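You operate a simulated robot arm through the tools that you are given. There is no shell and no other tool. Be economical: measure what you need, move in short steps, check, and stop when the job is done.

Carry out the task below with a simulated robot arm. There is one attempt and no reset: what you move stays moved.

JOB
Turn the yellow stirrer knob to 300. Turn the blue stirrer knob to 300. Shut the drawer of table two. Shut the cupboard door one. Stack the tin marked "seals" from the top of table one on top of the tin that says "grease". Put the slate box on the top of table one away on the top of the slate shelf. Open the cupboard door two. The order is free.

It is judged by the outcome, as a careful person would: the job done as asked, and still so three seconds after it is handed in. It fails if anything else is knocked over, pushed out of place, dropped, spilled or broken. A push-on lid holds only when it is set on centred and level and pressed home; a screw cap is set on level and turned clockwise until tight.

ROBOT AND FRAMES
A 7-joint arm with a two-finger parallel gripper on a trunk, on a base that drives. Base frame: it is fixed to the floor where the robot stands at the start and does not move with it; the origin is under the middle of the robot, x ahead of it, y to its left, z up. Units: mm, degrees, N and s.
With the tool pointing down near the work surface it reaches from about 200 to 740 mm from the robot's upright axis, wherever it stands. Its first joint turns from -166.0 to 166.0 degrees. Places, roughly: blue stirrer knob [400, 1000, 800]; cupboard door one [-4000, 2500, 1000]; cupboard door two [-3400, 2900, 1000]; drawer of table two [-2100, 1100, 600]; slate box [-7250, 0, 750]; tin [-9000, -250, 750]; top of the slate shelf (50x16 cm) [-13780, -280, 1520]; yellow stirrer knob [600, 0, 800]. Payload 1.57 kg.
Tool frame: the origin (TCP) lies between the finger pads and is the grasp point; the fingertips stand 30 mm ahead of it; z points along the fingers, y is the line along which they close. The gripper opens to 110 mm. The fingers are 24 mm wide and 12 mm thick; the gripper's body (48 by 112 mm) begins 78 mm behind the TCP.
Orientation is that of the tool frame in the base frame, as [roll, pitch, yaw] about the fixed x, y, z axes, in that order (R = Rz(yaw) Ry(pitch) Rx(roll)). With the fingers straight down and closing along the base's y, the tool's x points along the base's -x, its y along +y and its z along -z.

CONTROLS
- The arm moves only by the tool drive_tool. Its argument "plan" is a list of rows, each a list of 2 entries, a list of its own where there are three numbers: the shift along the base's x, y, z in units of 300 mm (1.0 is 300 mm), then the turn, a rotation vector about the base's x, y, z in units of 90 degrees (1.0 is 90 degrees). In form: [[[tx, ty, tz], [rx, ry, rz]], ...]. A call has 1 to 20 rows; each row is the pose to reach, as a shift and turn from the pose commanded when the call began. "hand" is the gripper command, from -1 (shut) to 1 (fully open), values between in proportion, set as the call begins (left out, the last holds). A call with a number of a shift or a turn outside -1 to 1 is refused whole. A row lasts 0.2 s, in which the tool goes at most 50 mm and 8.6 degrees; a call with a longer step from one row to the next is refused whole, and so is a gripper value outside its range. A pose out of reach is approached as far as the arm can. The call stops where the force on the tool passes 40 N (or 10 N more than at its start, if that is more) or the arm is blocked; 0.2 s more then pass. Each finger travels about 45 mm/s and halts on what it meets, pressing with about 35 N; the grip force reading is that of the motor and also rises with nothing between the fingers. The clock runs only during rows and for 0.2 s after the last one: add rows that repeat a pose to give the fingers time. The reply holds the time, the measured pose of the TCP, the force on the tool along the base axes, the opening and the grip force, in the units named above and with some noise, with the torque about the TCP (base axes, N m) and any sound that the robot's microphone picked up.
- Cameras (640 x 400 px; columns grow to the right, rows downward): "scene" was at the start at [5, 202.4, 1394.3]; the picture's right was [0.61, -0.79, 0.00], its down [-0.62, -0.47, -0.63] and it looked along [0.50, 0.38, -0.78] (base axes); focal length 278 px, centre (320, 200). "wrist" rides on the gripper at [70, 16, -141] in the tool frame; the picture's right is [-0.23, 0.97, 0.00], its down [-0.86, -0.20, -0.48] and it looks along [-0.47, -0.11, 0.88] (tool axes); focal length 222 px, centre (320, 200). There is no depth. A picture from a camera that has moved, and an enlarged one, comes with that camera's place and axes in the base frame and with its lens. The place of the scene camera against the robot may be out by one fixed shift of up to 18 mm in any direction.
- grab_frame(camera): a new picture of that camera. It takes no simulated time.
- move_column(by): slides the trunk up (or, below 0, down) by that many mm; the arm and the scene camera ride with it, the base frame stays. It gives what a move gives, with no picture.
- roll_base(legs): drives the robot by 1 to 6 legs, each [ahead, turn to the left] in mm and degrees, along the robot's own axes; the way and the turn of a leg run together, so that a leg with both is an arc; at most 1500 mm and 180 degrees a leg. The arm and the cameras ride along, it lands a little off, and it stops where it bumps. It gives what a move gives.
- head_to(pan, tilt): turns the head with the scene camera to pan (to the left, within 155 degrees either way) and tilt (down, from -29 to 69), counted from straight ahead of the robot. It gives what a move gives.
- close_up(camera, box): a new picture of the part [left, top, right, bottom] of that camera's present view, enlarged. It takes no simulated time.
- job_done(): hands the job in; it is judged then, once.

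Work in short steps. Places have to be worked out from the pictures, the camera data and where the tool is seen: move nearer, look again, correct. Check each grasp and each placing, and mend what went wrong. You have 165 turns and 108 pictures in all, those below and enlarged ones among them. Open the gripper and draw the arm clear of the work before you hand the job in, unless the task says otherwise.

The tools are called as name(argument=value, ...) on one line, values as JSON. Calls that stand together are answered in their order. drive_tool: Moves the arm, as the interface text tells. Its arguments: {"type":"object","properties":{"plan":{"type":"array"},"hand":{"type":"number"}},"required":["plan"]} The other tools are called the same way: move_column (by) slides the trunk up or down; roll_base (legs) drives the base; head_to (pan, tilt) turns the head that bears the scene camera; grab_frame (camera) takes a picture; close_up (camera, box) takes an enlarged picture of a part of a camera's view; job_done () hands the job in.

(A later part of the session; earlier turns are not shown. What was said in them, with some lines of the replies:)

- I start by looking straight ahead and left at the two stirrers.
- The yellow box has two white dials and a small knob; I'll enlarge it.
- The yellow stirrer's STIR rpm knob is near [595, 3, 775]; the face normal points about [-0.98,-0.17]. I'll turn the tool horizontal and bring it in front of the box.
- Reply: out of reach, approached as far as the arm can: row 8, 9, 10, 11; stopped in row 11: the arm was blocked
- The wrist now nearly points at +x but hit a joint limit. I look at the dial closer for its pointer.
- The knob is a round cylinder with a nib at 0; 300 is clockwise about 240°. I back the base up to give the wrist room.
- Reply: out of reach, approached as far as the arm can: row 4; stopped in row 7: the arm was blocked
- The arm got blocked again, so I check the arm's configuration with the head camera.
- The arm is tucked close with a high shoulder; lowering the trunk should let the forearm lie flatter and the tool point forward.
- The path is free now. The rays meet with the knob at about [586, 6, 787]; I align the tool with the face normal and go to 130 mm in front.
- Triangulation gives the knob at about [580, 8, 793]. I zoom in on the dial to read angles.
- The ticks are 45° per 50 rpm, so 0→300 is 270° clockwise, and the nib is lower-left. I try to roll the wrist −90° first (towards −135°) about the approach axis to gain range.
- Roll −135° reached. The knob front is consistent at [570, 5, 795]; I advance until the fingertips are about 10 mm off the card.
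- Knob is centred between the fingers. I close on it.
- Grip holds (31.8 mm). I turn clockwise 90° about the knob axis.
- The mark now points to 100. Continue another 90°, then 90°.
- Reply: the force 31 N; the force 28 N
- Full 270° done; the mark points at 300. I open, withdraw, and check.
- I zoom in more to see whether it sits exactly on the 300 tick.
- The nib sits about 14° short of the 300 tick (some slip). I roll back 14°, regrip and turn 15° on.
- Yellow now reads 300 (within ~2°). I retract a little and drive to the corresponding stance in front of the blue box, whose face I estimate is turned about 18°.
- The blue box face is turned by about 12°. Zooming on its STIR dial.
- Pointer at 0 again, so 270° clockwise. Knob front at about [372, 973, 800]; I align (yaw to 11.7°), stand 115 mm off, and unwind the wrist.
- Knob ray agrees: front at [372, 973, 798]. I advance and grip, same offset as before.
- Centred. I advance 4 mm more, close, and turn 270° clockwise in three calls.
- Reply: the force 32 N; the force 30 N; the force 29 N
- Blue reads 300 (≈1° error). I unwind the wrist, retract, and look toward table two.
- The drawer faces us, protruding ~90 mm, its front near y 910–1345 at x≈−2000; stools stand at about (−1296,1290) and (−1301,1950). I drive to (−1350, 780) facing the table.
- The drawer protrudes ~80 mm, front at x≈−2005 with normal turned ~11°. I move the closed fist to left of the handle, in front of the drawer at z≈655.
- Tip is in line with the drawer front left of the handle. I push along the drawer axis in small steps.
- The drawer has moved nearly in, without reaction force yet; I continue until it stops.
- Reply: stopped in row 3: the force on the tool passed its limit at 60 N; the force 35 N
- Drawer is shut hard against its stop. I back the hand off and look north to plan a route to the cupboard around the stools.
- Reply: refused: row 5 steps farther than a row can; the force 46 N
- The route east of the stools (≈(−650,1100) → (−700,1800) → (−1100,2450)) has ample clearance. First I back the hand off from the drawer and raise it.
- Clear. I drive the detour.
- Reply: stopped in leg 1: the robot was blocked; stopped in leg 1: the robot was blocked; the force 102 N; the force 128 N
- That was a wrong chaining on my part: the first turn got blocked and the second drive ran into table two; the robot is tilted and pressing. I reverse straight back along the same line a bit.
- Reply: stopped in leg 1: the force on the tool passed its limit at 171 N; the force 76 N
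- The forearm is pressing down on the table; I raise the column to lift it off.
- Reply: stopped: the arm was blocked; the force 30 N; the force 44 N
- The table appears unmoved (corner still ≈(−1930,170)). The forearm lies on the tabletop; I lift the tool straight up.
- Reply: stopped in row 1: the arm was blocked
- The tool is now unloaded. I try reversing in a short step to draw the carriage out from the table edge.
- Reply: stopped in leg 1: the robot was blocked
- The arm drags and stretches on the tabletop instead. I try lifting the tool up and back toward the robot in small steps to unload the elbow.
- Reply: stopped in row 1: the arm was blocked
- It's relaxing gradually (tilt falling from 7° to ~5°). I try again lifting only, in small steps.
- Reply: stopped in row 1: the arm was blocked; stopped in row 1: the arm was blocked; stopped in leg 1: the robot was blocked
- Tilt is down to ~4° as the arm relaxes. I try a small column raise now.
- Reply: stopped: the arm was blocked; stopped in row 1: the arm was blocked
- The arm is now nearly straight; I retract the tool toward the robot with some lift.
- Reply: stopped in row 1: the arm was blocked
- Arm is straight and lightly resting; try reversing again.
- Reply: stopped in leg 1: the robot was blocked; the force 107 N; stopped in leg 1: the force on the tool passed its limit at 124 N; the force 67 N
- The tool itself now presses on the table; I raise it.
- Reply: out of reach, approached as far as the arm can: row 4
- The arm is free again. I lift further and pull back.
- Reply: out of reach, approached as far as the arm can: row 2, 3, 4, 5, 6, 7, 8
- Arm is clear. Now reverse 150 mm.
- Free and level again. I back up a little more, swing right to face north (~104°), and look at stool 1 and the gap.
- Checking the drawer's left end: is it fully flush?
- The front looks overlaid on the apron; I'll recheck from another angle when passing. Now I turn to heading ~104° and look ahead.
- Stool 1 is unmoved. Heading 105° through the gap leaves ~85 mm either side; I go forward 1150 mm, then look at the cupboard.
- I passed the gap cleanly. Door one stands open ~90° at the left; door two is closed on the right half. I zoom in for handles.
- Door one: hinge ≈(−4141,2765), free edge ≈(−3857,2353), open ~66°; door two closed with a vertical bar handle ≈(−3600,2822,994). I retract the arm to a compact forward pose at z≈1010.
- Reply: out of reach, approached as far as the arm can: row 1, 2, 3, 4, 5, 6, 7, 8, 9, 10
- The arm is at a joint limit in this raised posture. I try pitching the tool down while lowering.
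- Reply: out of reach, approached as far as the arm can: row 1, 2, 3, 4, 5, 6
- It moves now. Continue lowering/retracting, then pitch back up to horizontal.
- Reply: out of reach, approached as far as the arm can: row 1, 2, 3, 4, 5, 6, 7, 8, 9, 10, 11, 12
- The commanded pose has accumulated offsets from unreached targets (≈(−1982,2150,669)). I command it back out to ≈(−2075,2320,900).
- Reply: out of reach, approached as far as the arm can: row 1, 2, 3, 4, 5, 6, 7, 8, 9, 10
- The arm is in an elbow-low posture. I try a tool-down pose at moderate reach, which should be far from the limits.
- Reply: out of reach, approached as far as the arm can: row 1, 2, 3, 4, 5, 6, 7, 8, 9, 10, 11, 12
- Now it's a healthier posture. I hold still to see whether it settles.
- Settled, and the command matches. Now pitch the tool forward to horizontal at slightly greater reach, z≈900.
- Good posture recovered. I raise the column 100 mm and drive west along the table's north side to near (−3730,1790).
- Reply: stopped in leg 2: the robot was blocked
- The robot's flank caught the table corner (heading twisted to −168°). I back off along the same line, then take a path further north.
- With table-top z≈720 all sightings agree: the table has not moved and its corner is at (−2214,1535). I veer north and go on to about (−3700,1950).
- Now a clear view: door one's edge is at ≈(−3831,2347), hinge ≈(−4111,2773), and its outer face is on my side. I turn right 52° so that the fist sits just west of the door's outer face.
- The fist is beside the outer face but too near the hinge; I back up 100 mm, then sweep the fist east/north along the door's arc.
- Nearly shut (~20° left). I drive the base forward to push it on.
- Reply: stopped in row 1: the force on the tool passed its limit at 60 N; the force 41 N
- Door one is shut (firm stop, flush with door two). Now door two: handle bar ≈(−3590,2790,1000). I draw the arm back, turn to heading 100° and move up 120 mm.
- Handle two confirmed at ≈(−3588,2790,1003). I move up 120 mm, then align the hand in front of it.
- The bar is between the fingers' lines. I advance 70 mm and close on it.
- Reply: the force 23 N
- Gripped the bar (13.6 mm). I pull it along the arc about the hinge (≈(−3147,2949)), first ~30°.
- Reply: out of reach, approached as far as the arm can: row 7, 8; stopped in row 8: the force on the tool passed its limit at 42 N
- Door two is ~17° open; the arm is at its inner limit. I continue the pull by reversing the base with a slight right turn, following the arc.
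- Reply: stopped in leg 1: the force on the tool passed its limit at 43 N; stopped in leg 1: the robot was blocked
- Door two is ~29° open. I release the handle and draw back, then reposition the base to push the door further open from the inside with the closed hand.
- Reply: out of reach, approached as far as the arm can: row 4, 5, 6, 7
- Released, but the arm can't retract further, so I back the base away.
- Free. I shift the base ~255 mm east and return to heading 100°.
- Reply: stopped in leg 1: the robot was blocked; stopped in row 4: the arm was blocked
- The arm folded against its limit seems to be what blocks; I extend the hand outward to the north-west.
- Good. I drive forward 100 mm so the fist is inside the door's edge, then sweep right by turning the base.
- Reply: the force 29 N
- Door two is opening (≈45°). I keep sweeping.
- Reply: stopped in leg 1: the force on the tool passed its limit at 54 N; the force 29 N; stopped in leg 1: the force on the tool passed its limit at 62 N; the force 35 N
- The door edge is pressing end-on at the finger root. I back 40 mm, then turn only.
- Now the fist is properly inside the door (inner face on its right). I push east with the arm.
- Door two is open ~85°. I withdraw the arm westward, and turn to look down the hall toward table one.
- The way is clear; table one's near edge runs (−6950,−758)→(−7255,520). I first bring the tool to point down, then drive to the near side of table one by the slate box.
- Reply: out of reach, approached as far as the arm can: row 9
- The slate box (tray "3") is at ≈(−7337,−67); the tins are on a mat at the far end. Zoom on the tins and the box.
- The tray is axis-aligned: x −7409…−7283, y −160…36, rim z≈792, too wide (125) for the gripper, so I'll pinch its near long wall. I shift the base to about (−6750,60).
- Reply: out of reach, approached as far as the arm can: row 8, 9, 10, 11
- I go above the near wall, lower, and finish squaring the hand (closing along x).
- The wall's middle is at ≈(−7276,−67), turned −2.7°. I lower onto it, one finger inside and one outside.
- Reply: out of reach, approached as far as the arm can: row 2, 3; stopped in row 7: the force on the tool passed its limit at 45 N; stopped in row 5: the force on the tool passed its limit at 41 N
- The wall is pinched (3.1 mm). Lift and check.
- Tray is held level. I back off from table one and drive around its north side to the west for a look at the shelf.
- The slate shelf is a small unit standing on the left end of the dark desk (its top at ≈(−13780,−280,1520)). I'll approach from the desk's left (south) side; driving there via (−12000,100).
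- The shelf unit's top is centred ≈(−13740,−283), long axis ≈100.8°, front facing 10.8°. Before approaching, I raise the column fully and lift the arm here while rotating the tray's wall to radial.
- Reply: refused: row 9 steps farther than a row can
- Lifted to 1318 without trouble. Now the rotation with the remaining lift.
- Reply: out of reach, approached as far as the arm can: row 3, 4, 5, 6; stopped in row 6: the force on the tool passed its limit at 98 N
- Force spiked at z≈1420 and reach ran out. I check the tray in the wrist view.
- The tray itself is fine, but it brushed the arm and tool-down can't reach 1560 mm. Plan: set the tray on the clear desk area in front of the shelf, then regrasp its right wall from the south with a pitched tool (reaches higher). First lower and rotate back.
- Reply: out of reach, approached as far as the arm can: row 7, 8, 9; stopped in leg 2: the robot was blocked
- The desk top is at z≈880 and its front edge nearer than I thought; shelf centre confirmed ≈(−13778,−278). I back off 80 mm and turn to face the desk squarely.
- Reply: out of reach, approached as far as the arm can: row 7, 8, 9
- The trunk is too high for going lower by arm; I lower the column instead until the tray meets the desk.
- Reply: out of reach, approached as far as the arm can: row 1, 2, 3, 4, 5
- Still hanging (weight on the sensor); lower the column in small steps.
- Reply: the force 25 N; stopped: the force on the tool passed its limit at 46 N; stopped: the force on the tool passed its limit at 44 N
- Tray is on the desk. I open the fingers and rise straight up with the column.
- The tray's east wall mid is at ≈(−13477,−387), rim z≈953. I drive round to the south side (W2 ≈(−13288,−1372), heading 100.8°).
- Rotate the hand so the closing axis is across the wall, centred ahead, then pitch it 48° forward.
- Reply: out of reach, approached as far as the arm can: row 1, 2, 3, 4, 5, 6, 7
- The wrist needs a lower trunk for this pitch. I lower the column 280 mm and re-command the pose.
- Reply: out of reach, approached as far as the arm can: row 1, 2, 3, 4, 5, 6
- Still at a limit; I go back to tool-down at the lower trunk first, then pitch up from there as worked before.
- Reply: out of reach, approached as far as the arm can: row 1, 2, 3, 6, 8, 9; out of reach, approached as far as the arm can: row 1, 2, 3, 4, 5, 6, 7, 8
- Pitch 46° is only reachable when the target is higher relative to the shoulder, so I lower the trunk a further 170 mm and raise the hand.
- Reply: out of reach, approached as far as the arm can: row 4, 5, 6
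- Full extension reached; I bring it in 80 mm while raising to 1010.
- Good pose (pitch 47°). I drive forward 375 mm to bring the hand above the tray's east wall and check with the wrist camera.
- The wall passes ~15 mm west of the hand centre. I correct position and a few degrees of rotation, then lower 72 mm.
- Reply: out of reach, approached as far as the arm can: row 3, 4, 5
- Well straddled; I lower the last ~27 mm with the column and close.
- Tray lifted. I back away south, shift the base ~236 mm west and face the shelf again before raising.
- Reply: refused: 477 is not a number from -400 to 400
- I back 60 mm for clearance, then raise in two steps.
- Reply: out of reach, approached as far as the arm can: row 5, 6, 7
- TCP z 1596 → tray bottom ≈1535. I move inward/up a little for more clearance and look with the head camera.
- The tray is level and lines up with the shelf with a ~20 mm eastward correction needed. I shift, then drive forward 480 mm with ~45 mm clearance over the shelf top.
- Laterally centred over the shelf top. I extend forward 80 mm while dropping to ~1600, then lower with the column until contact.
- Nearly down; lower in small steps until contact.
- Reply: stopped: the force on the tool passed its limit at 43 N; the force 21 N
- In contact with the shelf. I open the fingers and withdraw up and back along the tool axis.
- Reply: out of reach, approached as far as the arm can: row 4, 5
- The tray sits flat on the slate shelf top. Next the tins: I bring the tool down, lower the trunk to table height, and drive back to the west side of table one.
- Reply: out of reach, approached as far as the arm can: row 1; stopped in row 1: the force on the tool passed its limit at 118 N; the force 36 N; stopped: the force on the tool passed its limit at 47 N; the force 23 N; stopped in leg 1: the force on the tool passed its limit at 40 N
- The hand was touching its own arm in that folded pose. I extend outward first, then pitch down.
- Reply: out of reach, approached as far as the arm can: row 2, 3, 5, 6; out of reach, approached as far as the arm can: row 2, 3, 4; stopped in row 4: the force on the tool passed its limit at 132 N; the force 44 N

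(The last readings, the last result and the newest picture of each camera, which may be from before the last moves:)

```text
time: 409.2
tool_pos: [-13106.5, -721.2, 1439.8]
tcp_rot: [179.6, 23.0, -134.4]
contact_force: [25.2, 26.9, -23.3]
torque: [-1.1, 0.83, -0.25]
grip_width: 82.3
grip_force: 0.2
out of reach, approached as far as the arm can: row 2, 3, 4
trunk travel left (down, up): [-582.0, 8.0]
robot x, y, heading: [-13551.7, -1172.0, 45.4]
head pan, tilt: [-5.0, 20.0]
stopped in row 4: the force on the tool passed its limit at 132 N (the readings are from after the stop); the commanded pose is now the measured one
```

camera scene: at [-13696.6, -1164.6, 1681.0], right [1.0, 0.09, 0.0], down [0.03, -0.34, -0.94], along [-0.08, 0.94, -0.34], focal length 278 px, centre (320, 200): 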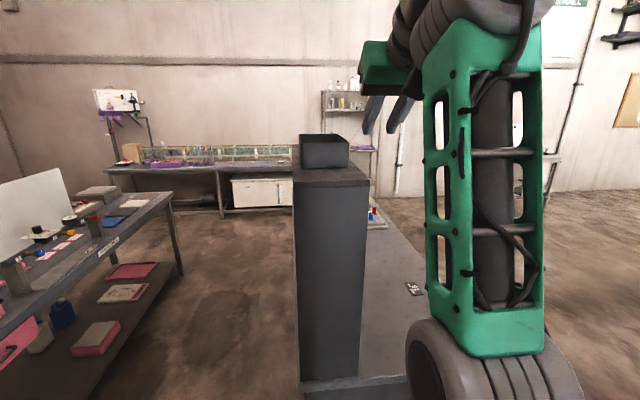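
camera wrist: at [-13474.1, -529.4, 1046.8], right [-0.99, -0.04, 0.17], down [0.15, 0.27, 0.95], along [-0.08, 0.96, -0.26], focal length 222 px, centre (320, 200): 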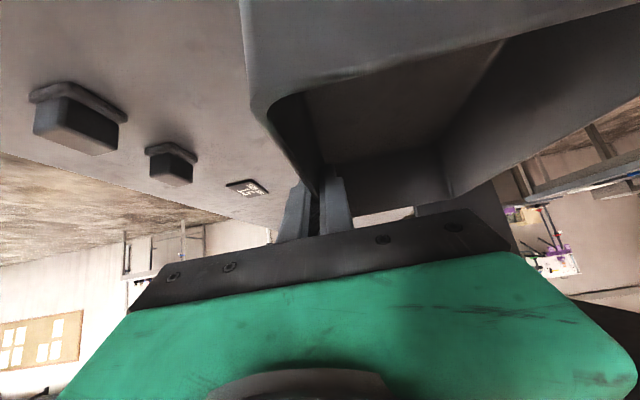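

I relax the pitch slightly and go lower first.

drive_tool(plan=[[[0.02, 0.02, -0.02], [0.06, -0.06, 0]], [[0.05, 0.05, -0.1], [0.08, -0.08, 0]], [[0.05, 0.05, -0.25], [0.08, -0.08, 0]], [[0.05, 0.05, -0.4], [0.08, -0.08, 0]], [[0.05, 0.05, -0.55], [0.05, -0.05, 0]], [[0.05, 0.05, -0.7], [0, 0, 0]], [[0.05, 0.05, -0.85], [-0.05, 0.05, 0]]])

drive_tool(plan=[[[0, 0, -0.05], [-0.04, 0.04, 0]], [[0, 0, -0.1], [-0.08, 0.08, 0]], [[0, 0, -0.15], [-0.12, 0.12, 0]], [[0, 0, -0.2], [-0.15, 0.15, 0]]])

```text
time: 409.5
tool_pos: [-13105.2, -719.1, 1441.5]
tcp_rot: [179.6, 24.1, -134.5]
contact_force: [16.3, 18.6, -14.0]
torque: [-0.79, 0.55, -0.15]
grip_width: 82.4
grip_force: 0.1
out of reach, approached as far as the arm can: row 1
trunk travel left (down, up): [-582.0, 8.0]
robot x, y, heading: [-13549.0, -1171.8, 45.2]
head pan, tilt: [-5.0, 20.0]
stopped in row 1: the force on the tool passed its limit at 101 N (the readings are from after the stop); the commanded pose is now the measured one
```

```text
time: 410.4
tool_pos: [-13112.9, -726.3, 1388.1]
tcp_rot: [179.4, 10.6, -134.5]
contact_force: [21.1, 23.3, -29.9]
torque: [-1.25, 0.84, -0.23]
grip_width: 82.4
grip_force: 0.0
out of reach, approached as far as the arm can: row 2, 3, 4
trunk travel left (down, up): [-582.0, 8.0]
robot x, y, heading: [-13549.7, -1172.1, 45.2]
head pan, tilt: [-5.0, 20.0]
stopped in row 4: the force on the tool passed its limit at 118 N (the readings are from after the stop); the commanded pose is now the measured one
```

Progress (pitch 10°). Now just translate down without rotating.

drive_tool(plan=[[[0.02, 0.02, -0.06], [0.0, 0.0, 0]], [[0.04, 0.04, -0.14], [0, 0, 0]], [[0.04, 0.04, -0.25], [0, 0, 0]], [[0.04, 0.04, -0.38], [0, 0, 0]], [[0.04, 0.04, -0.5], [0, 0, 0]], [[0.04, 0.04, -0.62], [0, 0, 0]], [[0.04, 0.04, -0.74], [0, 0, 0]]])

head_to(pan=-5, tilt=15)

grab_frame(camera="scene")

```text
time: 411.9
tool_pos: [-13101.1, -714.7, 1164.3]
tcp_rot: [179.5, 10.2, -134.4]
contact_force: [0.7, 0.4, 0.0]
torque: [-0.01, -0.04, -0.02]
grip_width: 82.3
grip_force: 0.1
trunk travel left (down, up): [-582.0, 8.0]
robot x, y, heading: [-13551.7, -1174.2, 45.2]
head pan, tilt: [-5.0, 20.0]
```

```text
time: 412.6
tool_pos: [-13100.9, -716.7, 1166.8]
tcp_rot: [179.5, 10.3, -134.3]
contact_force: [-0.2, 0.5, 0.3]
torque: [0.01, 0.0, 0.01]
grip_width: 82.3
grip_force: 0.0
trunk travel left (down, up): [-582.0, 8.0]
robot x, y, heading: [-13553.0, -1172.3, 45.4]
head pan, tilt: [-5.0, 15.0]
```

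```text
17 pictures are left
camera scene: at [-13627.4, -1043.5, 1681.6], right [0.65, -0.76, 0.0], down [-0.2, -0.17, -0.97], along [0.74, 0.62, -0.26], focal length 278 px, centre (320, 200)
```

scene: 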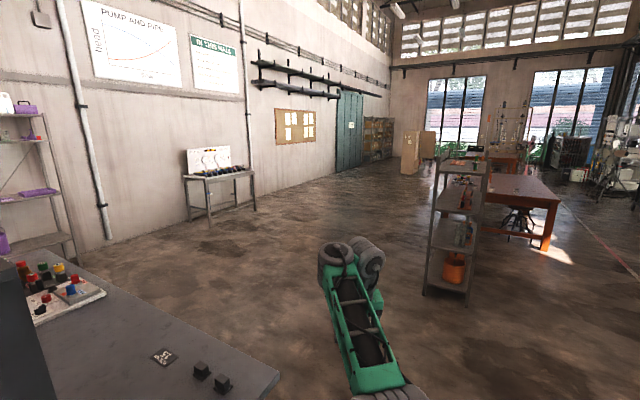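

Clear and free. I lower the trunk to table height and drive the planned route.

move_column(by=-100)

roll_base(legs=[[0, -24.1], [1022, 0], [0, 35], [1082, 0], [0, -41.5], [900, 0]])

```text
time: 413.9
tool_pos: [-13100.6, -717.7, 1066.9]
tcp_rot: [179.4, 10.3, -134.5]
contact_force: [1.0, -0.4, -0.1]
torque: [-0.01, -0.02, -0.04]
grip_width: 82.5
grip_force: 0.1
trunk travel left (down, up): [-482.0, 108.0]
robot x, y, heading: [-13552.1, -1171.1, 45.2]
head pan, tilt: [-5.0, 15.0]
```

```text
time: 433.6
tool_pos: [-10504.6, 512.8, 1066.6]
tcp_rot: [179.6, 10.3, -164.7]
contact_force: [-0.9, 0.4, 0.1]
torque: [0.05, 0.01, 0.01]
grip_width: 82.6
grip_force: 0.0
trunk travel left (down, up): [-482.0, 108.0]
robot x, y, heading: [-11120.4, 345.7, 15.1]
head pan, tilt: [-5.0, 15.0]
```

Continue to the west side of table one.

roll_base(legs=[[850, 0], [0, -56], [1020, 0], [0, 53]])

head_to(pan=0, tilt=35)

grab_frame(camera="scene")

```text
time: 447.9
tool_pos: [-8905.3, 3.7, 1066.7]
tcp_rot: [179.5, 10.3, -169.2]
contact_force: [0.3, 0.1, 0.5]
torque: [0.01, 0.0, 0.0]
grip_width: 82.6
grip_force: 0.0
trunk travel left (down, up): [-482.0, 108.0]
robot x, y, heading: [-9538.2, -115.0, 10.7]
head pan, tilt: [-5.0, 15.0]
```

```text
time: 448.7
tool_pos: [-8905.6, 4.0, 1066.2]
tcp_rot: [179.3, 10.3, -169.3]
contact_force: [0.7, 0.2, -0.9]
torque: [0.02, 0.0, -0.02]
grip_width: 82.2
grip_force: 0.0
trunk travel left (down, up): [-482.0, 108.0]
robot x, y, heading: [-9535.9, -112.9, 10.6]
head pan, tilt: [0.0, 35.0]
```

```text
16 pictures are left
camera scene: at [-9530.3, 45.7, 1549.8], right [0.18, -0.98, 0.0], down [-0.56, -0.1, -0.82], along [0.81, 0.15, -0.57], focal length 278 px, centre (320, 200)
```

scene: 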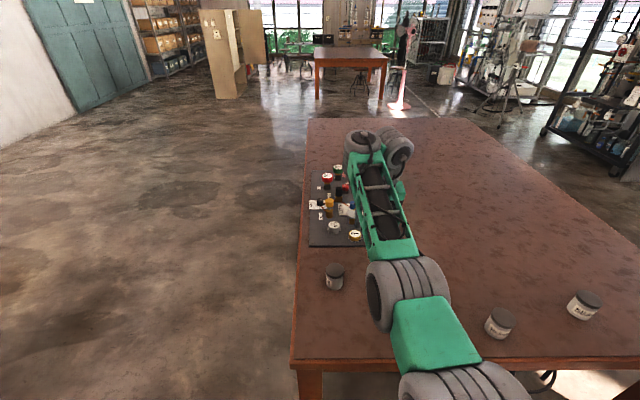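

Labels face this way. I zoom in on the tins.

close_up(camera="scene", box=[470, 270, 620, 350])

close_up(camera="scene", box=[305, 250, 365, 300])

```text
4.27 times, centred on (545, 310) of scene
camera zoom: at [-9530.3, 45.7, 1549.8], right [0.18, -0.98, 0.0], down [-0.56, -0.1, -0.82], along [0.81, 0.15, -0.57], focal length 1187 px, centre (-640, -269)
```

zoom: 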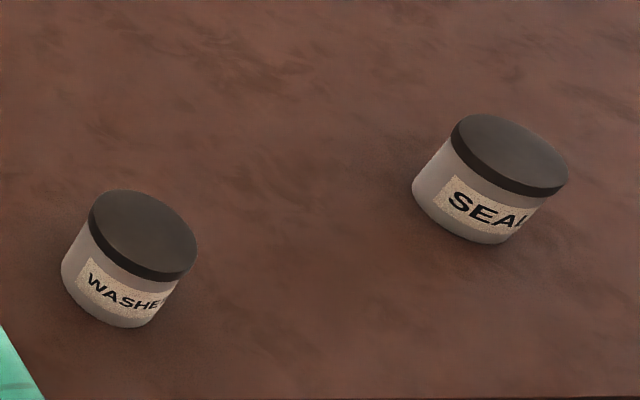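

```text
8.00 times, centred on (335, 275) of scene
camera zoom: at [-9530.3, 45.7, 1549.8], right [0.18, -0.98, 0.0], down [-0.56, -0.1, -0.82], along [0.81, 0.15, -0.57], focal length 2225 px, centre (200, -400)
```

zoom: 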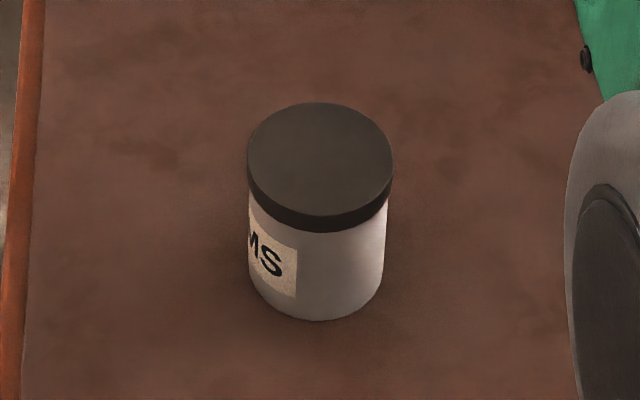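

SEALS is the southernmost tin (≈(−8831,−664)); next WASHERS, then one hidden by the arm (probably GREASE, ≈(−8950,−163)), and SHIMS. I shift the base to about (−9370,−450).

roll_base(legs=[[0, -74.4], [376, 0], [0, 74.4]])

drive_tool(plan=[[[0, -0.1, 0], [0.0, 0, 0]], [[0, -0.25, 0], [0.003, -0.018, 0]], [[0, -0.4, 0], [0.006, -0.036, 0]], [[0, -0.55, 0], [0.01, -0.055, 0]], [[0, -0.7, 0], [0.015, -0.08, 0]], [[0, -0.85, 0], [0.02, -0.11, 0]], [[0, -1.0, 0], [0.02, -0.11, 0]]])

grab_frame(camera="scene")

```text
time: 457.4
tool_pos: [-8738.6, -322.0, 1065.9]
tcp_rot: [179.6, 10.3, -168.5]
contact_force: [0.0, 0.7, -0.6]
torque: [-0.02, -0.01, 0.01]
grip_width: 82.7
grip_force: 0.1
trunk travel left (down, up): [-482.0, 108.0]
robot x, y, heading: [-9365.5, -461.9, 11.0]
head pan, tilt: [0.0, 35.0]
```

```text
time: 459.0
tool_pos: [-8708.5, -637.3, 1100.9]
tcp_rot: [179.3, 19.6, -168.6]
contact_force: [0.6, -0.1, -0.1]
torque: [-0.01, -0.01, 0.0]
grip_width: 82.5
grip_force: 0.0
out of reach, approached as far as the arm can: row 2, 3, 4, 5, 6, 7
trunk travel left (down, up): [-482.0, 108.0]
robot x, y, heading: [-9366.9, -460.7, 10.9]
head pan, tilt: [0.0, 35.0]
```

```text
13 pictures are left
camera scene: at [-9361.3, -301.8, 1549.8], right [0.19, -0.98, 0.0], down [-0.56, -0.11, -0.82], along [0.8, 0.16, -0.57], focal length 278 px, centre (320, 200)
```

scene: 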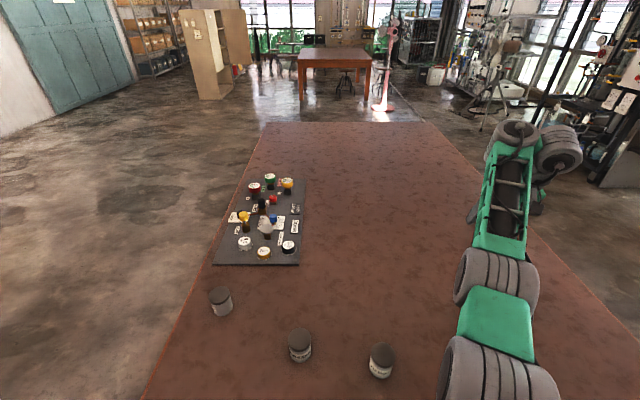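

(The pitch correction had the wrong sign; I'll fix it.) Check the label of the tin at (300,345).

close_up(camera="scene", box=[270, 315, 410, 390])

drive_tool(plan=[[[-0.08, 0.0, 0], [-0.01, 0.055, 0]], [[-0.16, 0.0, -0.04], [-0.02, 0.11, 0]], [[-0.25, 0.0, -0.08], [-0.03, 0.165, 0]], [[-0.34, -0.03, -0.12], [-0.041, 0.214, 0]], [[-0.41, -0.07, -0.2], [-0.041, 0.214, 0]], [[-0.41, -0.09, -0.3], [-0.041, 0.214, 0]], [[-0.41, -0.09, -0.4], [-0.041, 0.214, 0]]])

grab_frame(camera="wrist")

```text
4.57 times, centred on (340, 352) of scene
camera zoom: at [-9361.3, -301.8, 1549.8], right [0.19, -0.98, 0.0], down [-0.56, -0.11, -0.82], along [0.8, 0.16, -0.57], focal length 1272 px, centre (229, -497)
```

zoom: 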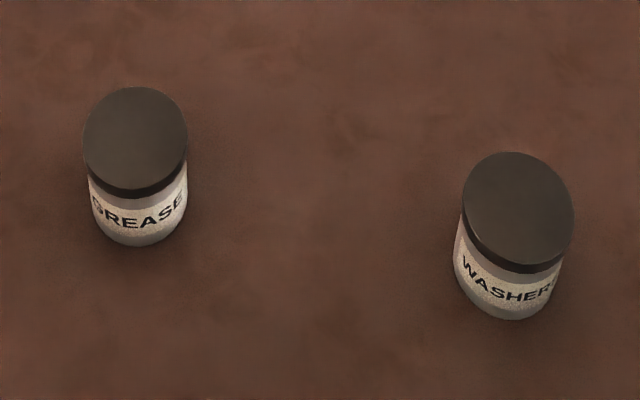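

```text
time: 460.6
tool_pos: [-8832.3, -664.0, 985.7]
tcp_rot: [179.3, 0.5, -168.8]
contact_force: [0.4, 0.2, 0.8]
torque: [0.01, -0.02, 0.03]
grip_width: 82.6
grip_force: 0.1
out of reach, approached as far as the arm can: row 7
trunk travel left (down, up): [-482.0, 108.0]
robot x, y, heading: [-9362.5, -459.6, 11.2]
head pan, tilt: [0.0, 35.0]
```

```text
11 pictures are left
camera wrist: at [-8903.7, -664.6, 1127.6], right [0.03, 1.0, 0.01], down [0.87, -0.03, 0.48], along [0.48, 0.0, -0.88], focal length 222 px, centre (320, 200)
```

wrist: 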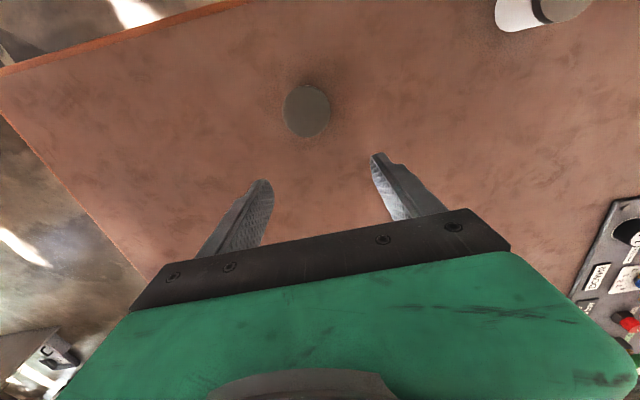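

GREASE confirmed (≈(−8950,−163)); the SEALS lid is at ≈(−8867,−678). I centre over it with the gripper fully open, then lower the column 130 mm and look again.

drive_tool(plan=[[[-0.06, -0.025, 0], [0, 0, 0]], [[-0.117, -0.047, 0], [0, 0, 0]], [[-0.117, -0.047, 0], [0, 0, 0]], [[-0.117, -0.047, 0], [0, 0, 0]]], hand=1)

move_column(by=-110)

grab_frame(camera="wrist")

```text
time: 461.6
tool_pos: [-8863.1, -676.9, 991.5]
tcp_rot: [179.3, 0.4, -168.6]
contact_force: [0.5, 0.2, 0.7]
torque: [0.02, 0.0, 0.02]
grip_width: 110.1
grip_force: 0.0
out of reach, approached as far as the arm can: row 1, 2, 3, 4
trunk travel left (down, up): [-482.0, 108.0]
robot x, y, heading: [-9365.9, -459.3, 11.2]
head pan, tilt: [0.0, 35.0]
```

```text
time: 463.1
tool_pos: [-8862.2, -678.2, 881.9]
tcp_rot: [179.4, 0.3, -168.6]
contact_force: [0.8, 0.0, 0.2]
torque: [0.01, -0.02, 0.0]
grip_width: 110.0
grip_force: 0.1
trunk travel left (down, up): [-372.0, 218.0]
robot x, y, heading: [-9369.1, -457.6, 11.1]
head pan, tilt: [0.0, 35.0]
```

```text
10 pictures are left
camera wrist: at [-8935.7, -678.1, 1023.7], right [0.03, 1.0, 0.01], down [0.88, -0.03, 0.48], along [0.48, 0.0, -0.88], focal length 222 px, centre (320, 200)
```

wrist: 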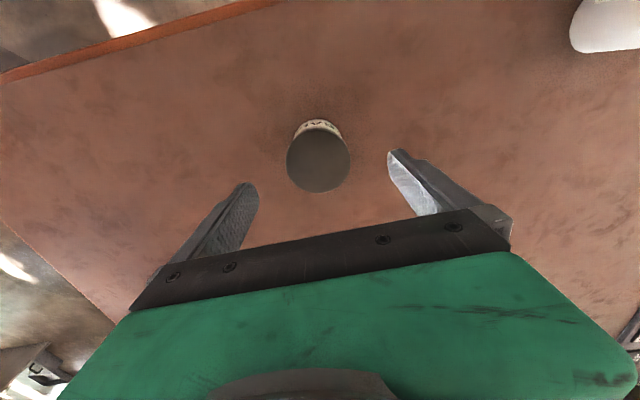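

Centred within 5 mm. I correct and lower 88 mm with the column, then grip.

drive_tool(plan=[[[-0.015, -0.003, 0], [0, 0, 0]], [[-0.015, -0.003, 0], [0, 0, 0]]])

move_column(by=-88)

drive_tool(plan=[[[0, 0, 0], [0, 0, 0]], [[0, 0, 0], [0, 0, 0]], [[0, 0, 0], [0, 0, 0]], [[0, 0, 0], [0, 0, 0]], [[0, 0, 0], [0, 0, 0]]], hand=-1)

```text
time: 463.7
tool_pos: [-8867.9, -680.3, 882.3]
tcp_rot: [179.1, 0.3, -168.6]
contact_force: [0.5, -0.2, 0.1]
torque: [-0.01, 0.01, 0.0]
grip_width: 110.1
grip_force: 0.0
trunk travel left (down, up): [-372.0, 218.0]
robot x, y, heading: [-9364.9, -460.6, 10.9]
head pan, tilt: [0.0, 35.0]
```

```text
time: 464.9
tool_pos: [-8867.8, -679.2, 794.4]
tcp_rot: [179.4, 0.4, -168.6]
contact_force: [0.0, -0.5, 0.5]
torque: [0.01, -0.01, -0.03]
grip_width: 109.9
grip_force: 0.2
trunk travel left (down, up): [-284.0, 306.0]
robot x, y, heading: [-9364.2, -456.2, 11.1]
head pan, tilt: [0.0, 35.0]
```

```text
time: 466.1
tool_pos: [-8866.7, -678.9, 794.7]
tcp_rot: [179.4, 0.4, -168.7]
contact_force: [1.0, -0.7, 1.3]
torque: [-0.12, -0.02, 0.01]
grip_width: 59.6
grip_force: 32.7
trunk travel left (down, up): [-284.0, 306.0]
robot x, y, heading: [-9362.5, -461.3, 11.0]
head pan, tilt: [0.0, 35.0]
```

Gripped (59.6 mm). Lift with the column and check the weight, then carry toward the GREASE tin, stopping just short for a look.

move_column(by=150)

drive_tool(plan=[[[-0.04, 0.12, 0], [0, 0, 0]], [[-0.08, 0.24, 0], [0, 0, 0]], [[-0.12, 0.36, 0], [0, 0, 0]], [[-0.16, 0.48, 0], [0, 0, 0]], [[-0.2, 0.6, 0], [0, 0, 0]], [[-0.25, 0.72, 0], [0, 0, 0]], [[-0.3, 0.85, 0], [0, 0, 0]]])

drive_tool(plan=[[[-0.04, 0.12, 0], [0, 0, 0]], [[-0.08, 0.24, 0], [0, 0, 0]], [[-0.12, 0.36, 0], [0, 0, 0]], [[-0.16, 0.48, 0], [0, 0, 0]], [[-0.2, 0.6, 0], [0, 0, 0]], [[-0.25, 0.72, 0], [0, 0, 0]], [[-0.277, 0.78, 0], [0, 0, 0]], [[-0.277, 0.78, 0], [0, 0, 0]]])

grab_frame(camera="wrist")

```text
time: 467.8
tool_pos: [-8868.0, -678.9, 944.0]
tcp_rot: [179.2, 0.3, -168.6]
contact_force: [-0.5, -0.3, -1.4]
torque: [0.0, 0.0, 0.0]
grip_width: 59.5
grip_force: 34.9
trunk travel left (down, up): [-434.0, 156.0]
robot x, y, heading: [-9363.0, -458.1, 11.1]
head pan, tilt: [0.0, 35.0]
```

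```text
time: 469.4
tool_pos: [-8932.1, -423.0, 993.3]
tcp_rot: [179.2, -0.3, -168.5]
contact_force: [0.8, -0.3, -1.9]
torque: [0.0, 0.01, 0.0]
grip_width: 59.3
grip_force: 34.7
out of reach, approached as far as the arm can: row 3, 4, 5, 6, 7
trunk travel left (down, up): [-434.0, 156.0]
robot x, y, heading: [-9363.2, -459.4, 11.1]
head pan, tilt: [0.0, 35.0]
```

```text
time: 471.2
tool_pos: [-9017.6, -187.9, 993.9]
tcp_rot: [179.3, 0.3, -168.7]
contact_force: [-0.4, 0.6, -1.9]
torque: [0.0, 0.0, 0.04]
grip_width: 59.4
grip_force: 35.2
out of reach, approached as far as the arm can: row 1, 2, 3, 4, 5
trunk travel left (down, up): [-434.0, 156.0]
robot x, y, heading: [-9365.2, -459.7, 10.9]
head pan, tilt: [0.0, 35.0]
```

```text
9 pictures are left
camera wrist: at [-9090.0, -187.7, 1136.5], right [0.03, 1.0, 0.01], down [0.88, -0.03, 0.48], along [0.48, 0.0, -0.88], focal length 222 px, centre (320, 200)
```

wrist: 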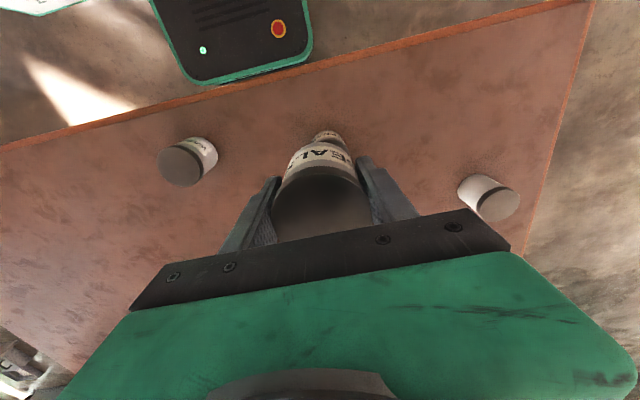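

GREASE is hidden right behind the held tin. I sidestep 100 mm north for a clear measurement.

drive_tool(plan=[[[0, 0.12, 0], [0, 0, 0]], [[0, 0.24, 0], [0, 0, 0]], [[0, 0.33, 0], [0, 0, 0]], [[0, 0.33, 0], [0, 0, 0]]])

close_up(camera="wrist", box=[200, 90, 360, 190])

```text
time: 472.2
tool_pos: [-9020.7, -88.0, 994.6]
tcp_rot: [179.3, 0.3, -168.6]
contact_force: [-0.5, -0.9, -1.2]
torque: [0.02, 0.02, -0.03]
grip_width: 59.5
grip_force: 35.0
trunk travel left (down, up): [-434.0, 156.0]
robot x, y, heading: [-9364.0, -464.7, 11.2]
head pan, tilt: [0.0, 35.0]
```

```text
4.00 times, centred on (280, 140) of wrist
camera zoom: at [-9092.7, -89.3, 1135.8], right [0.03, 1.0, 0.01], down [0.88, -0.03, 0.48], along [0.48, 0.0, -0.88], focal length 888 px, centre (480, 440)
```

zoom: 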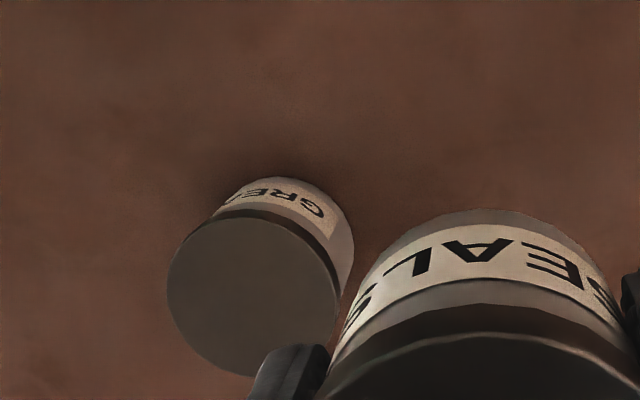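

GREASE lid centre measured at ≈(−8985,−172). I move above it and lower the column to ~10 mm above.

drive_tool(plan=[[[0.04, -0.09, 0], [0, 0, 0]], [[0.08, -0.19, 0], [0, 0, 0]], [[0.119, -0.28, 0], [0, 0, 0]], [[0.119, -0.28, 0], [0, 0, 0]]])

move_column(by=-112)

grab_frame(camera="wrist")

```text
time: 473.2
tool_pos: [-8985.0, -174.2, 993.9]
tcp_rot: [179.2, 0.3, -168.6]
contact_force: [-0.1, -0.4, -2.2]
torque: [0.01, -0.04, -0.02]
grip_width: 59.3
grip_force: 34.6
trunk travel left (down, up): [-434.0, 156.0]
robot x, y, heading: [-9364.2, -461.9, 10.8]
head pan, tilt: [0.0, 35.0]
```

```text
time: 474.7
tool_pos: [-8986.3, -175.0, 881.8]
tcp_rot: [179.2, 0.4, -168.6]
contact_force: [0.1, 1.0, -2.0]
torque: [0.01, 0.02, 0.01]
grip_width: 59.7
grip_force: 35.7
trunk travel left (down, up): [-322.0, 268.0]
robot x, y, heading: [-9364.0, -461.7, 11.3]
head pan, tilt: [0.0, 35.0]
```

```text
7 pictures are left
camera wrist: at [-9058.6, -174.7, 1024.0], right [0.03, 1.0, 0.01], down [0.88, -0.03, 0.48], along [0.48, 0.0, -0.88], focal length 222 px, centre (320, 200)
```

wrist: 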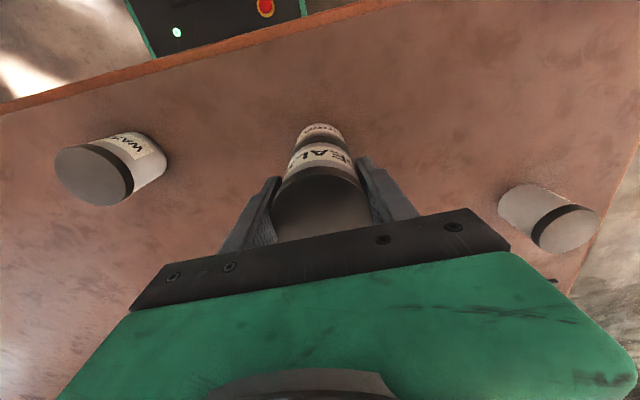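

Sideways alignment is good. Lower in small steps until contact.

move_column(by=-12)

move_column(by=-5)

move_column(by=-5)

```text
time: 475.3
tool_pos: [-8986.3, -173.4, 869.0]
tcp_rot: [179.3, 0.3, -168.5]
contact_force: [-0.7, 0.6, -2.5]
torque: [0.01, 0.0, 0.03]
grip_width: 59.3
grip_force: 34.9
trunk travel left (down, up): [-310.0, 280.0]
robot x, y, heading: [-9361.0, -466.6, 11.2]
head pan, tilt: [0.0, 35.0]
```

```text
time: 475.8
tool_pos: [-8986.5, -173.2, 865.5]
tcp_rot: [179.2, 0.5, -168.6]
contact_force: [0.4, -0.5, 6.3]
torque: [-0.22, -0.06, -0.04]
grip_width: 59.5
grip_force: 35.3
trunk travel left (down, up): [-305.0, 285.0]
robot x, y, heading: [-9365.7, -455.4, 11.2]
head pan, tilt: [0.0, 35.0]
```

```text
time: 476.4
tool_pos: [-8987.4, -174.1, 862.3]
tcp_rot: [179.1, 0.6, -168.5]
contact_force: [1.9, 1.0, 32.0]
torque: [-0.74, -0.24, 0.02]
grip_width: 58.1
grip_force: 33.3
trunk travel left (down, up): [-300.0, 290.0]
robot x, y, heading: [-9364.3, -461.1, 11.0]
head pan, tilt: [0.0, 35.0]
```

Contact made. I relieve the pressure by 3 mm, then open the fingers gently.

move_column(by=3)

drive_tool(plan=[[[0, 0, 0], [0, 0, 0]], [[0, 0, 0], [0, 0, 0]], [[0, 0, 0], [0, 0, 0]], [[0, 0, 0], [0, 0, 0]]], hand=0.6)

grab_frame(camera="wrist")

```text
time: 476.9
tool_pos: [-8987.0, -173.6, 862.4]
tcp_rot: [179.2, 0.4, -168.5]
contact_force: [4.3, 3.3, 14.3]
torque: [-0.07, -0.6, 0.15]
grip_width: 59.6
grip_force: 35.2
trunk travel left (down, up): [-303.0, 287.0]
robot x, y, heading: [-9360.7, -461.1, 11.2]
head pan, tilt: [0.0, 35.0]
```

```text
time: 477.9
tool_pos: [-8986.9, -173.4, 863.4]
tcp_rot: [179.3, 0.3, -168.5]
contact_force: [-0.1, -0.2, 0.2]
torque: [0.03, 0.0, -0.01]
grip_width: 87.9
grip_force: 0.0
trunk travel left (down, up): [-303.0, 287.0]
robot x, y, heading: [-9365.5, -459.7, 11.2]
head pan, tilt: [0.0, 35.0]
```

```text
6 pictures are left
camera wrist: at [-9058.6, -174.7, 1004.9], right [0.03, 1.0, 0.01], down [0.88, -0.03, 0.48], along [0.48, 0.0, -0.88], focal length 222 px, centre (320, 200)
```

wrist: 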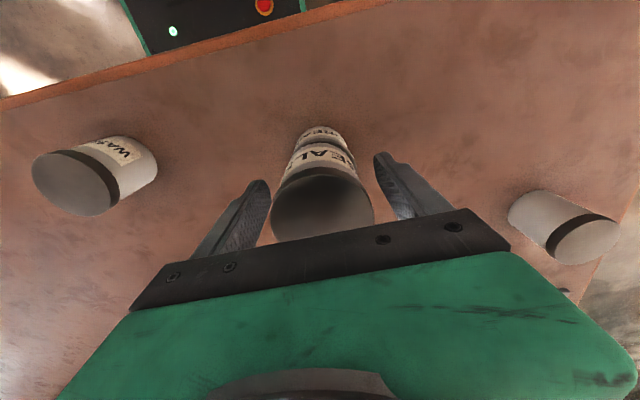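

Stack stands. I rise straight up with the column, back off, and verify from the head camera.

move_column(by=200)

roll_base(legs=[[-350, 0]])

head_to(pan=20, tilt=35)

grab_frame(camera="scene")

```text
time: 480.0
tool_pos: [-8986.3, -174.6, 1063.3]
tcp_rot: [179.3, 0.2, -168.6]
contact_force: [-0.2, 0.9, -0.2]
torque: [0.0, 0.0, 0.0]
grip_width: 88.0
grip_force: 0.0
trunk travel left (down, up): [-503.0, 87.0]
robot x, y, heading: [-9367.8, -460.3, 10.9]
head pan, tilt: [0.0, 35.0]
```

```text
time: 482.4
tool_pos: [-9320.9, -240.2, 1062.9]
tcp_rot: [179.3, 0.4, -168.8]
contact_force: [-0.2, 0.3, 0.7]
torque: [0.01, -0.02, 0.01]
grip_width: 87.9
grip_force: 0.1
trunk travel left (down, up): [-503.0, 87.0]
robot x, y, heading: [-9696.8, -524.8, 11.0]
head pan, tilt: [0.0, 35.0]
stopped in leg 1: the robot was blocked; the commanded pose is now the measured one
```

```text
time: 483.2
tool_pos: [-9319.8, -241.1, 1064.6]
tcp_rot: [179.3, 0.4, -168.8]
contact_force: [-0.4, 0.4, 0.0]
torque: [0.02, -0.03, 0.0]
grip_width: 87.7
grip_force: 0.0
trunk travel left (down, up): [-503.0, 87.0]
robot x, y, heading: [-9698.2, -522.8, 10.9]
head pan, tilt: [20.0, 35.0]
```

```text
5 pictures are left
camera scene: at [-9705.8, -338.2, 1570.7], right [0.51, -0.86, 0.0], down [-0.49, -0.29, -0.82], along [0.7, 0.42, -0.57], focal length 278 px, centre (320, 200)
```

scene: 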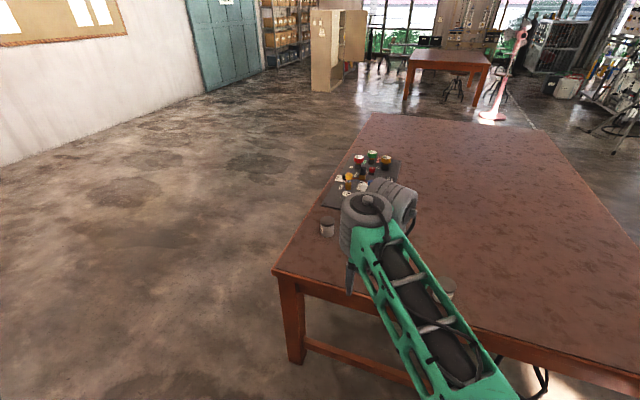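

The view of the stack is blocked by the arm, and the base touched something behind; I pull 60 mm forward, turn left 25°, and look at both.

roll_base(legs=[[60, 0], [0, 25]])

head_to(pan=-20, tilt=35)

close_up(camera="scene", box=[220, 120, 480, 320])

head_to(pan=150, tilt=30)

grab_frame(camera="scene")

```text
time: 485.4
tool_pos: [-9415.7, -98.2, 1064.4]
tcp_rot: [179.2, 0.4, -144.1]
contact_force: [-0.8, -0.5, -0.4]
torque: [-0.02, -0.01, 0.02]
grip_width: 88.1
grip_force: 0.1
trunk travel left (down, up): [-503.0, 87.0]
robot x, y, heading: [-9642.2, -518.3, 35.8]
head pan, tilt: [20.0, 35.0]
```

```text
time: 486.5
tool_pos: [-9415.2, -98.2, 1063.4]
tcp_rot: [179.2, 0.4, -144.0]
contact_force: [0.3, -0.2, -0.3]
torque: [0.02, -0.01, 0.01]
grip_width: 88.0
grip_force: 0.1
trunk travel left (down, up): [-503.0, 87.0]
robot x, y, heading: [-9640.7, -513.1, 35.6]
head pan, tilt: [-20.0, 35.0]
```

```text
2.00 times, centred on (350, 220) of scene
camera zoom: at [-9689.9, -399.3, 1570.7], right [0.27, -0.96, 0.0], down [-0.55, -0.16, -0.82], along [0.79, 0.22, -0.57], focal length 556 px, centre (260, 160)
```

zoom: 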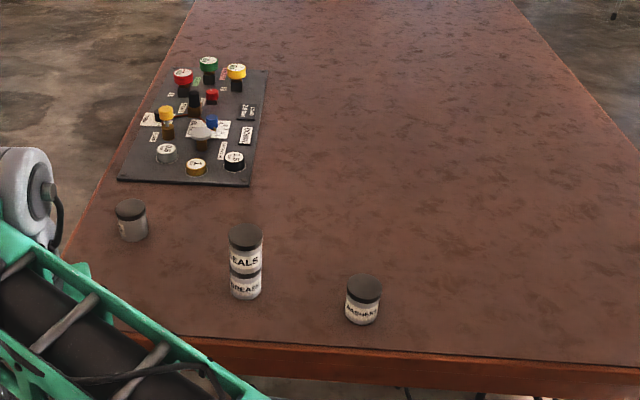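

```text
time: 489.1
tool_pos: [-9415.9, -98.4, 1064.4]
tcp_rot: [179.3, 0.4, -144.1]
contact_force: [-0.2, 0.9, 0.8]
torque: [0.01, -0.02, 0.0]
grip_width: 87.8
grip_force: 0.0
trunk travel left (down, up): [-503.0, 87.0]
robot x, y, heading: [-9641.2, -517.0, 36.0]
head pan, tilt: [150.0, 30.0]
```

```text
3 pictures are left
camera scene: at [-9864.7, -432.1, 1578.5], right [-0.1, 1.0, 0.0], down [0.5, 0.05, -0.87], along [-0.86, -0.09, -0.5], focal length 278 px, centre (320, 200)
```

scene: 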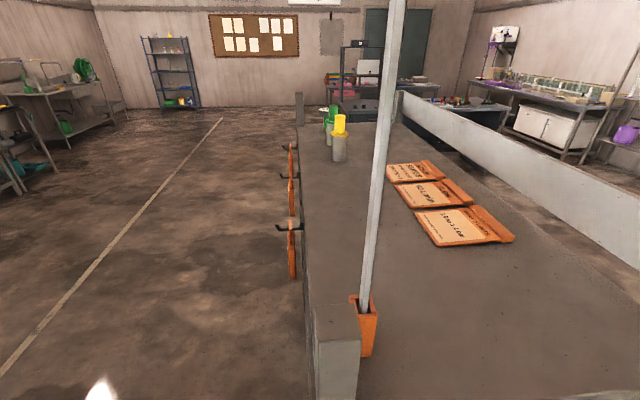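

The SEALS tin stands squarely on GREASE, the tray is visible on the slate shelf in the distance, the rack behind me is undisturbed, and the gripper is open and clear. I hand in.

job_done()

```text
The job is handed in.
```

I handed the job in with all seven tasks done as far as I could check.

- **Stirrer knobs:** both point to 300, the yellow within about 2° and the blue within about 1°.
- **Drawer of table two:** pushed shut against a firm stop.
- **Cupboard:** door one is shut, and door two is open about 85°.
- **Seals tin:** stacked on the grease tin.
- **Slate box:** flat on top of the slate shelf.

On the way I drove the robot into table two, pressed hard on its top while getting free, and later caught its corner. From camera sightings it had not moved. I also lightly touched the rack behind table one and found it undisturbed. I did not go back for a close second look at the drawer.
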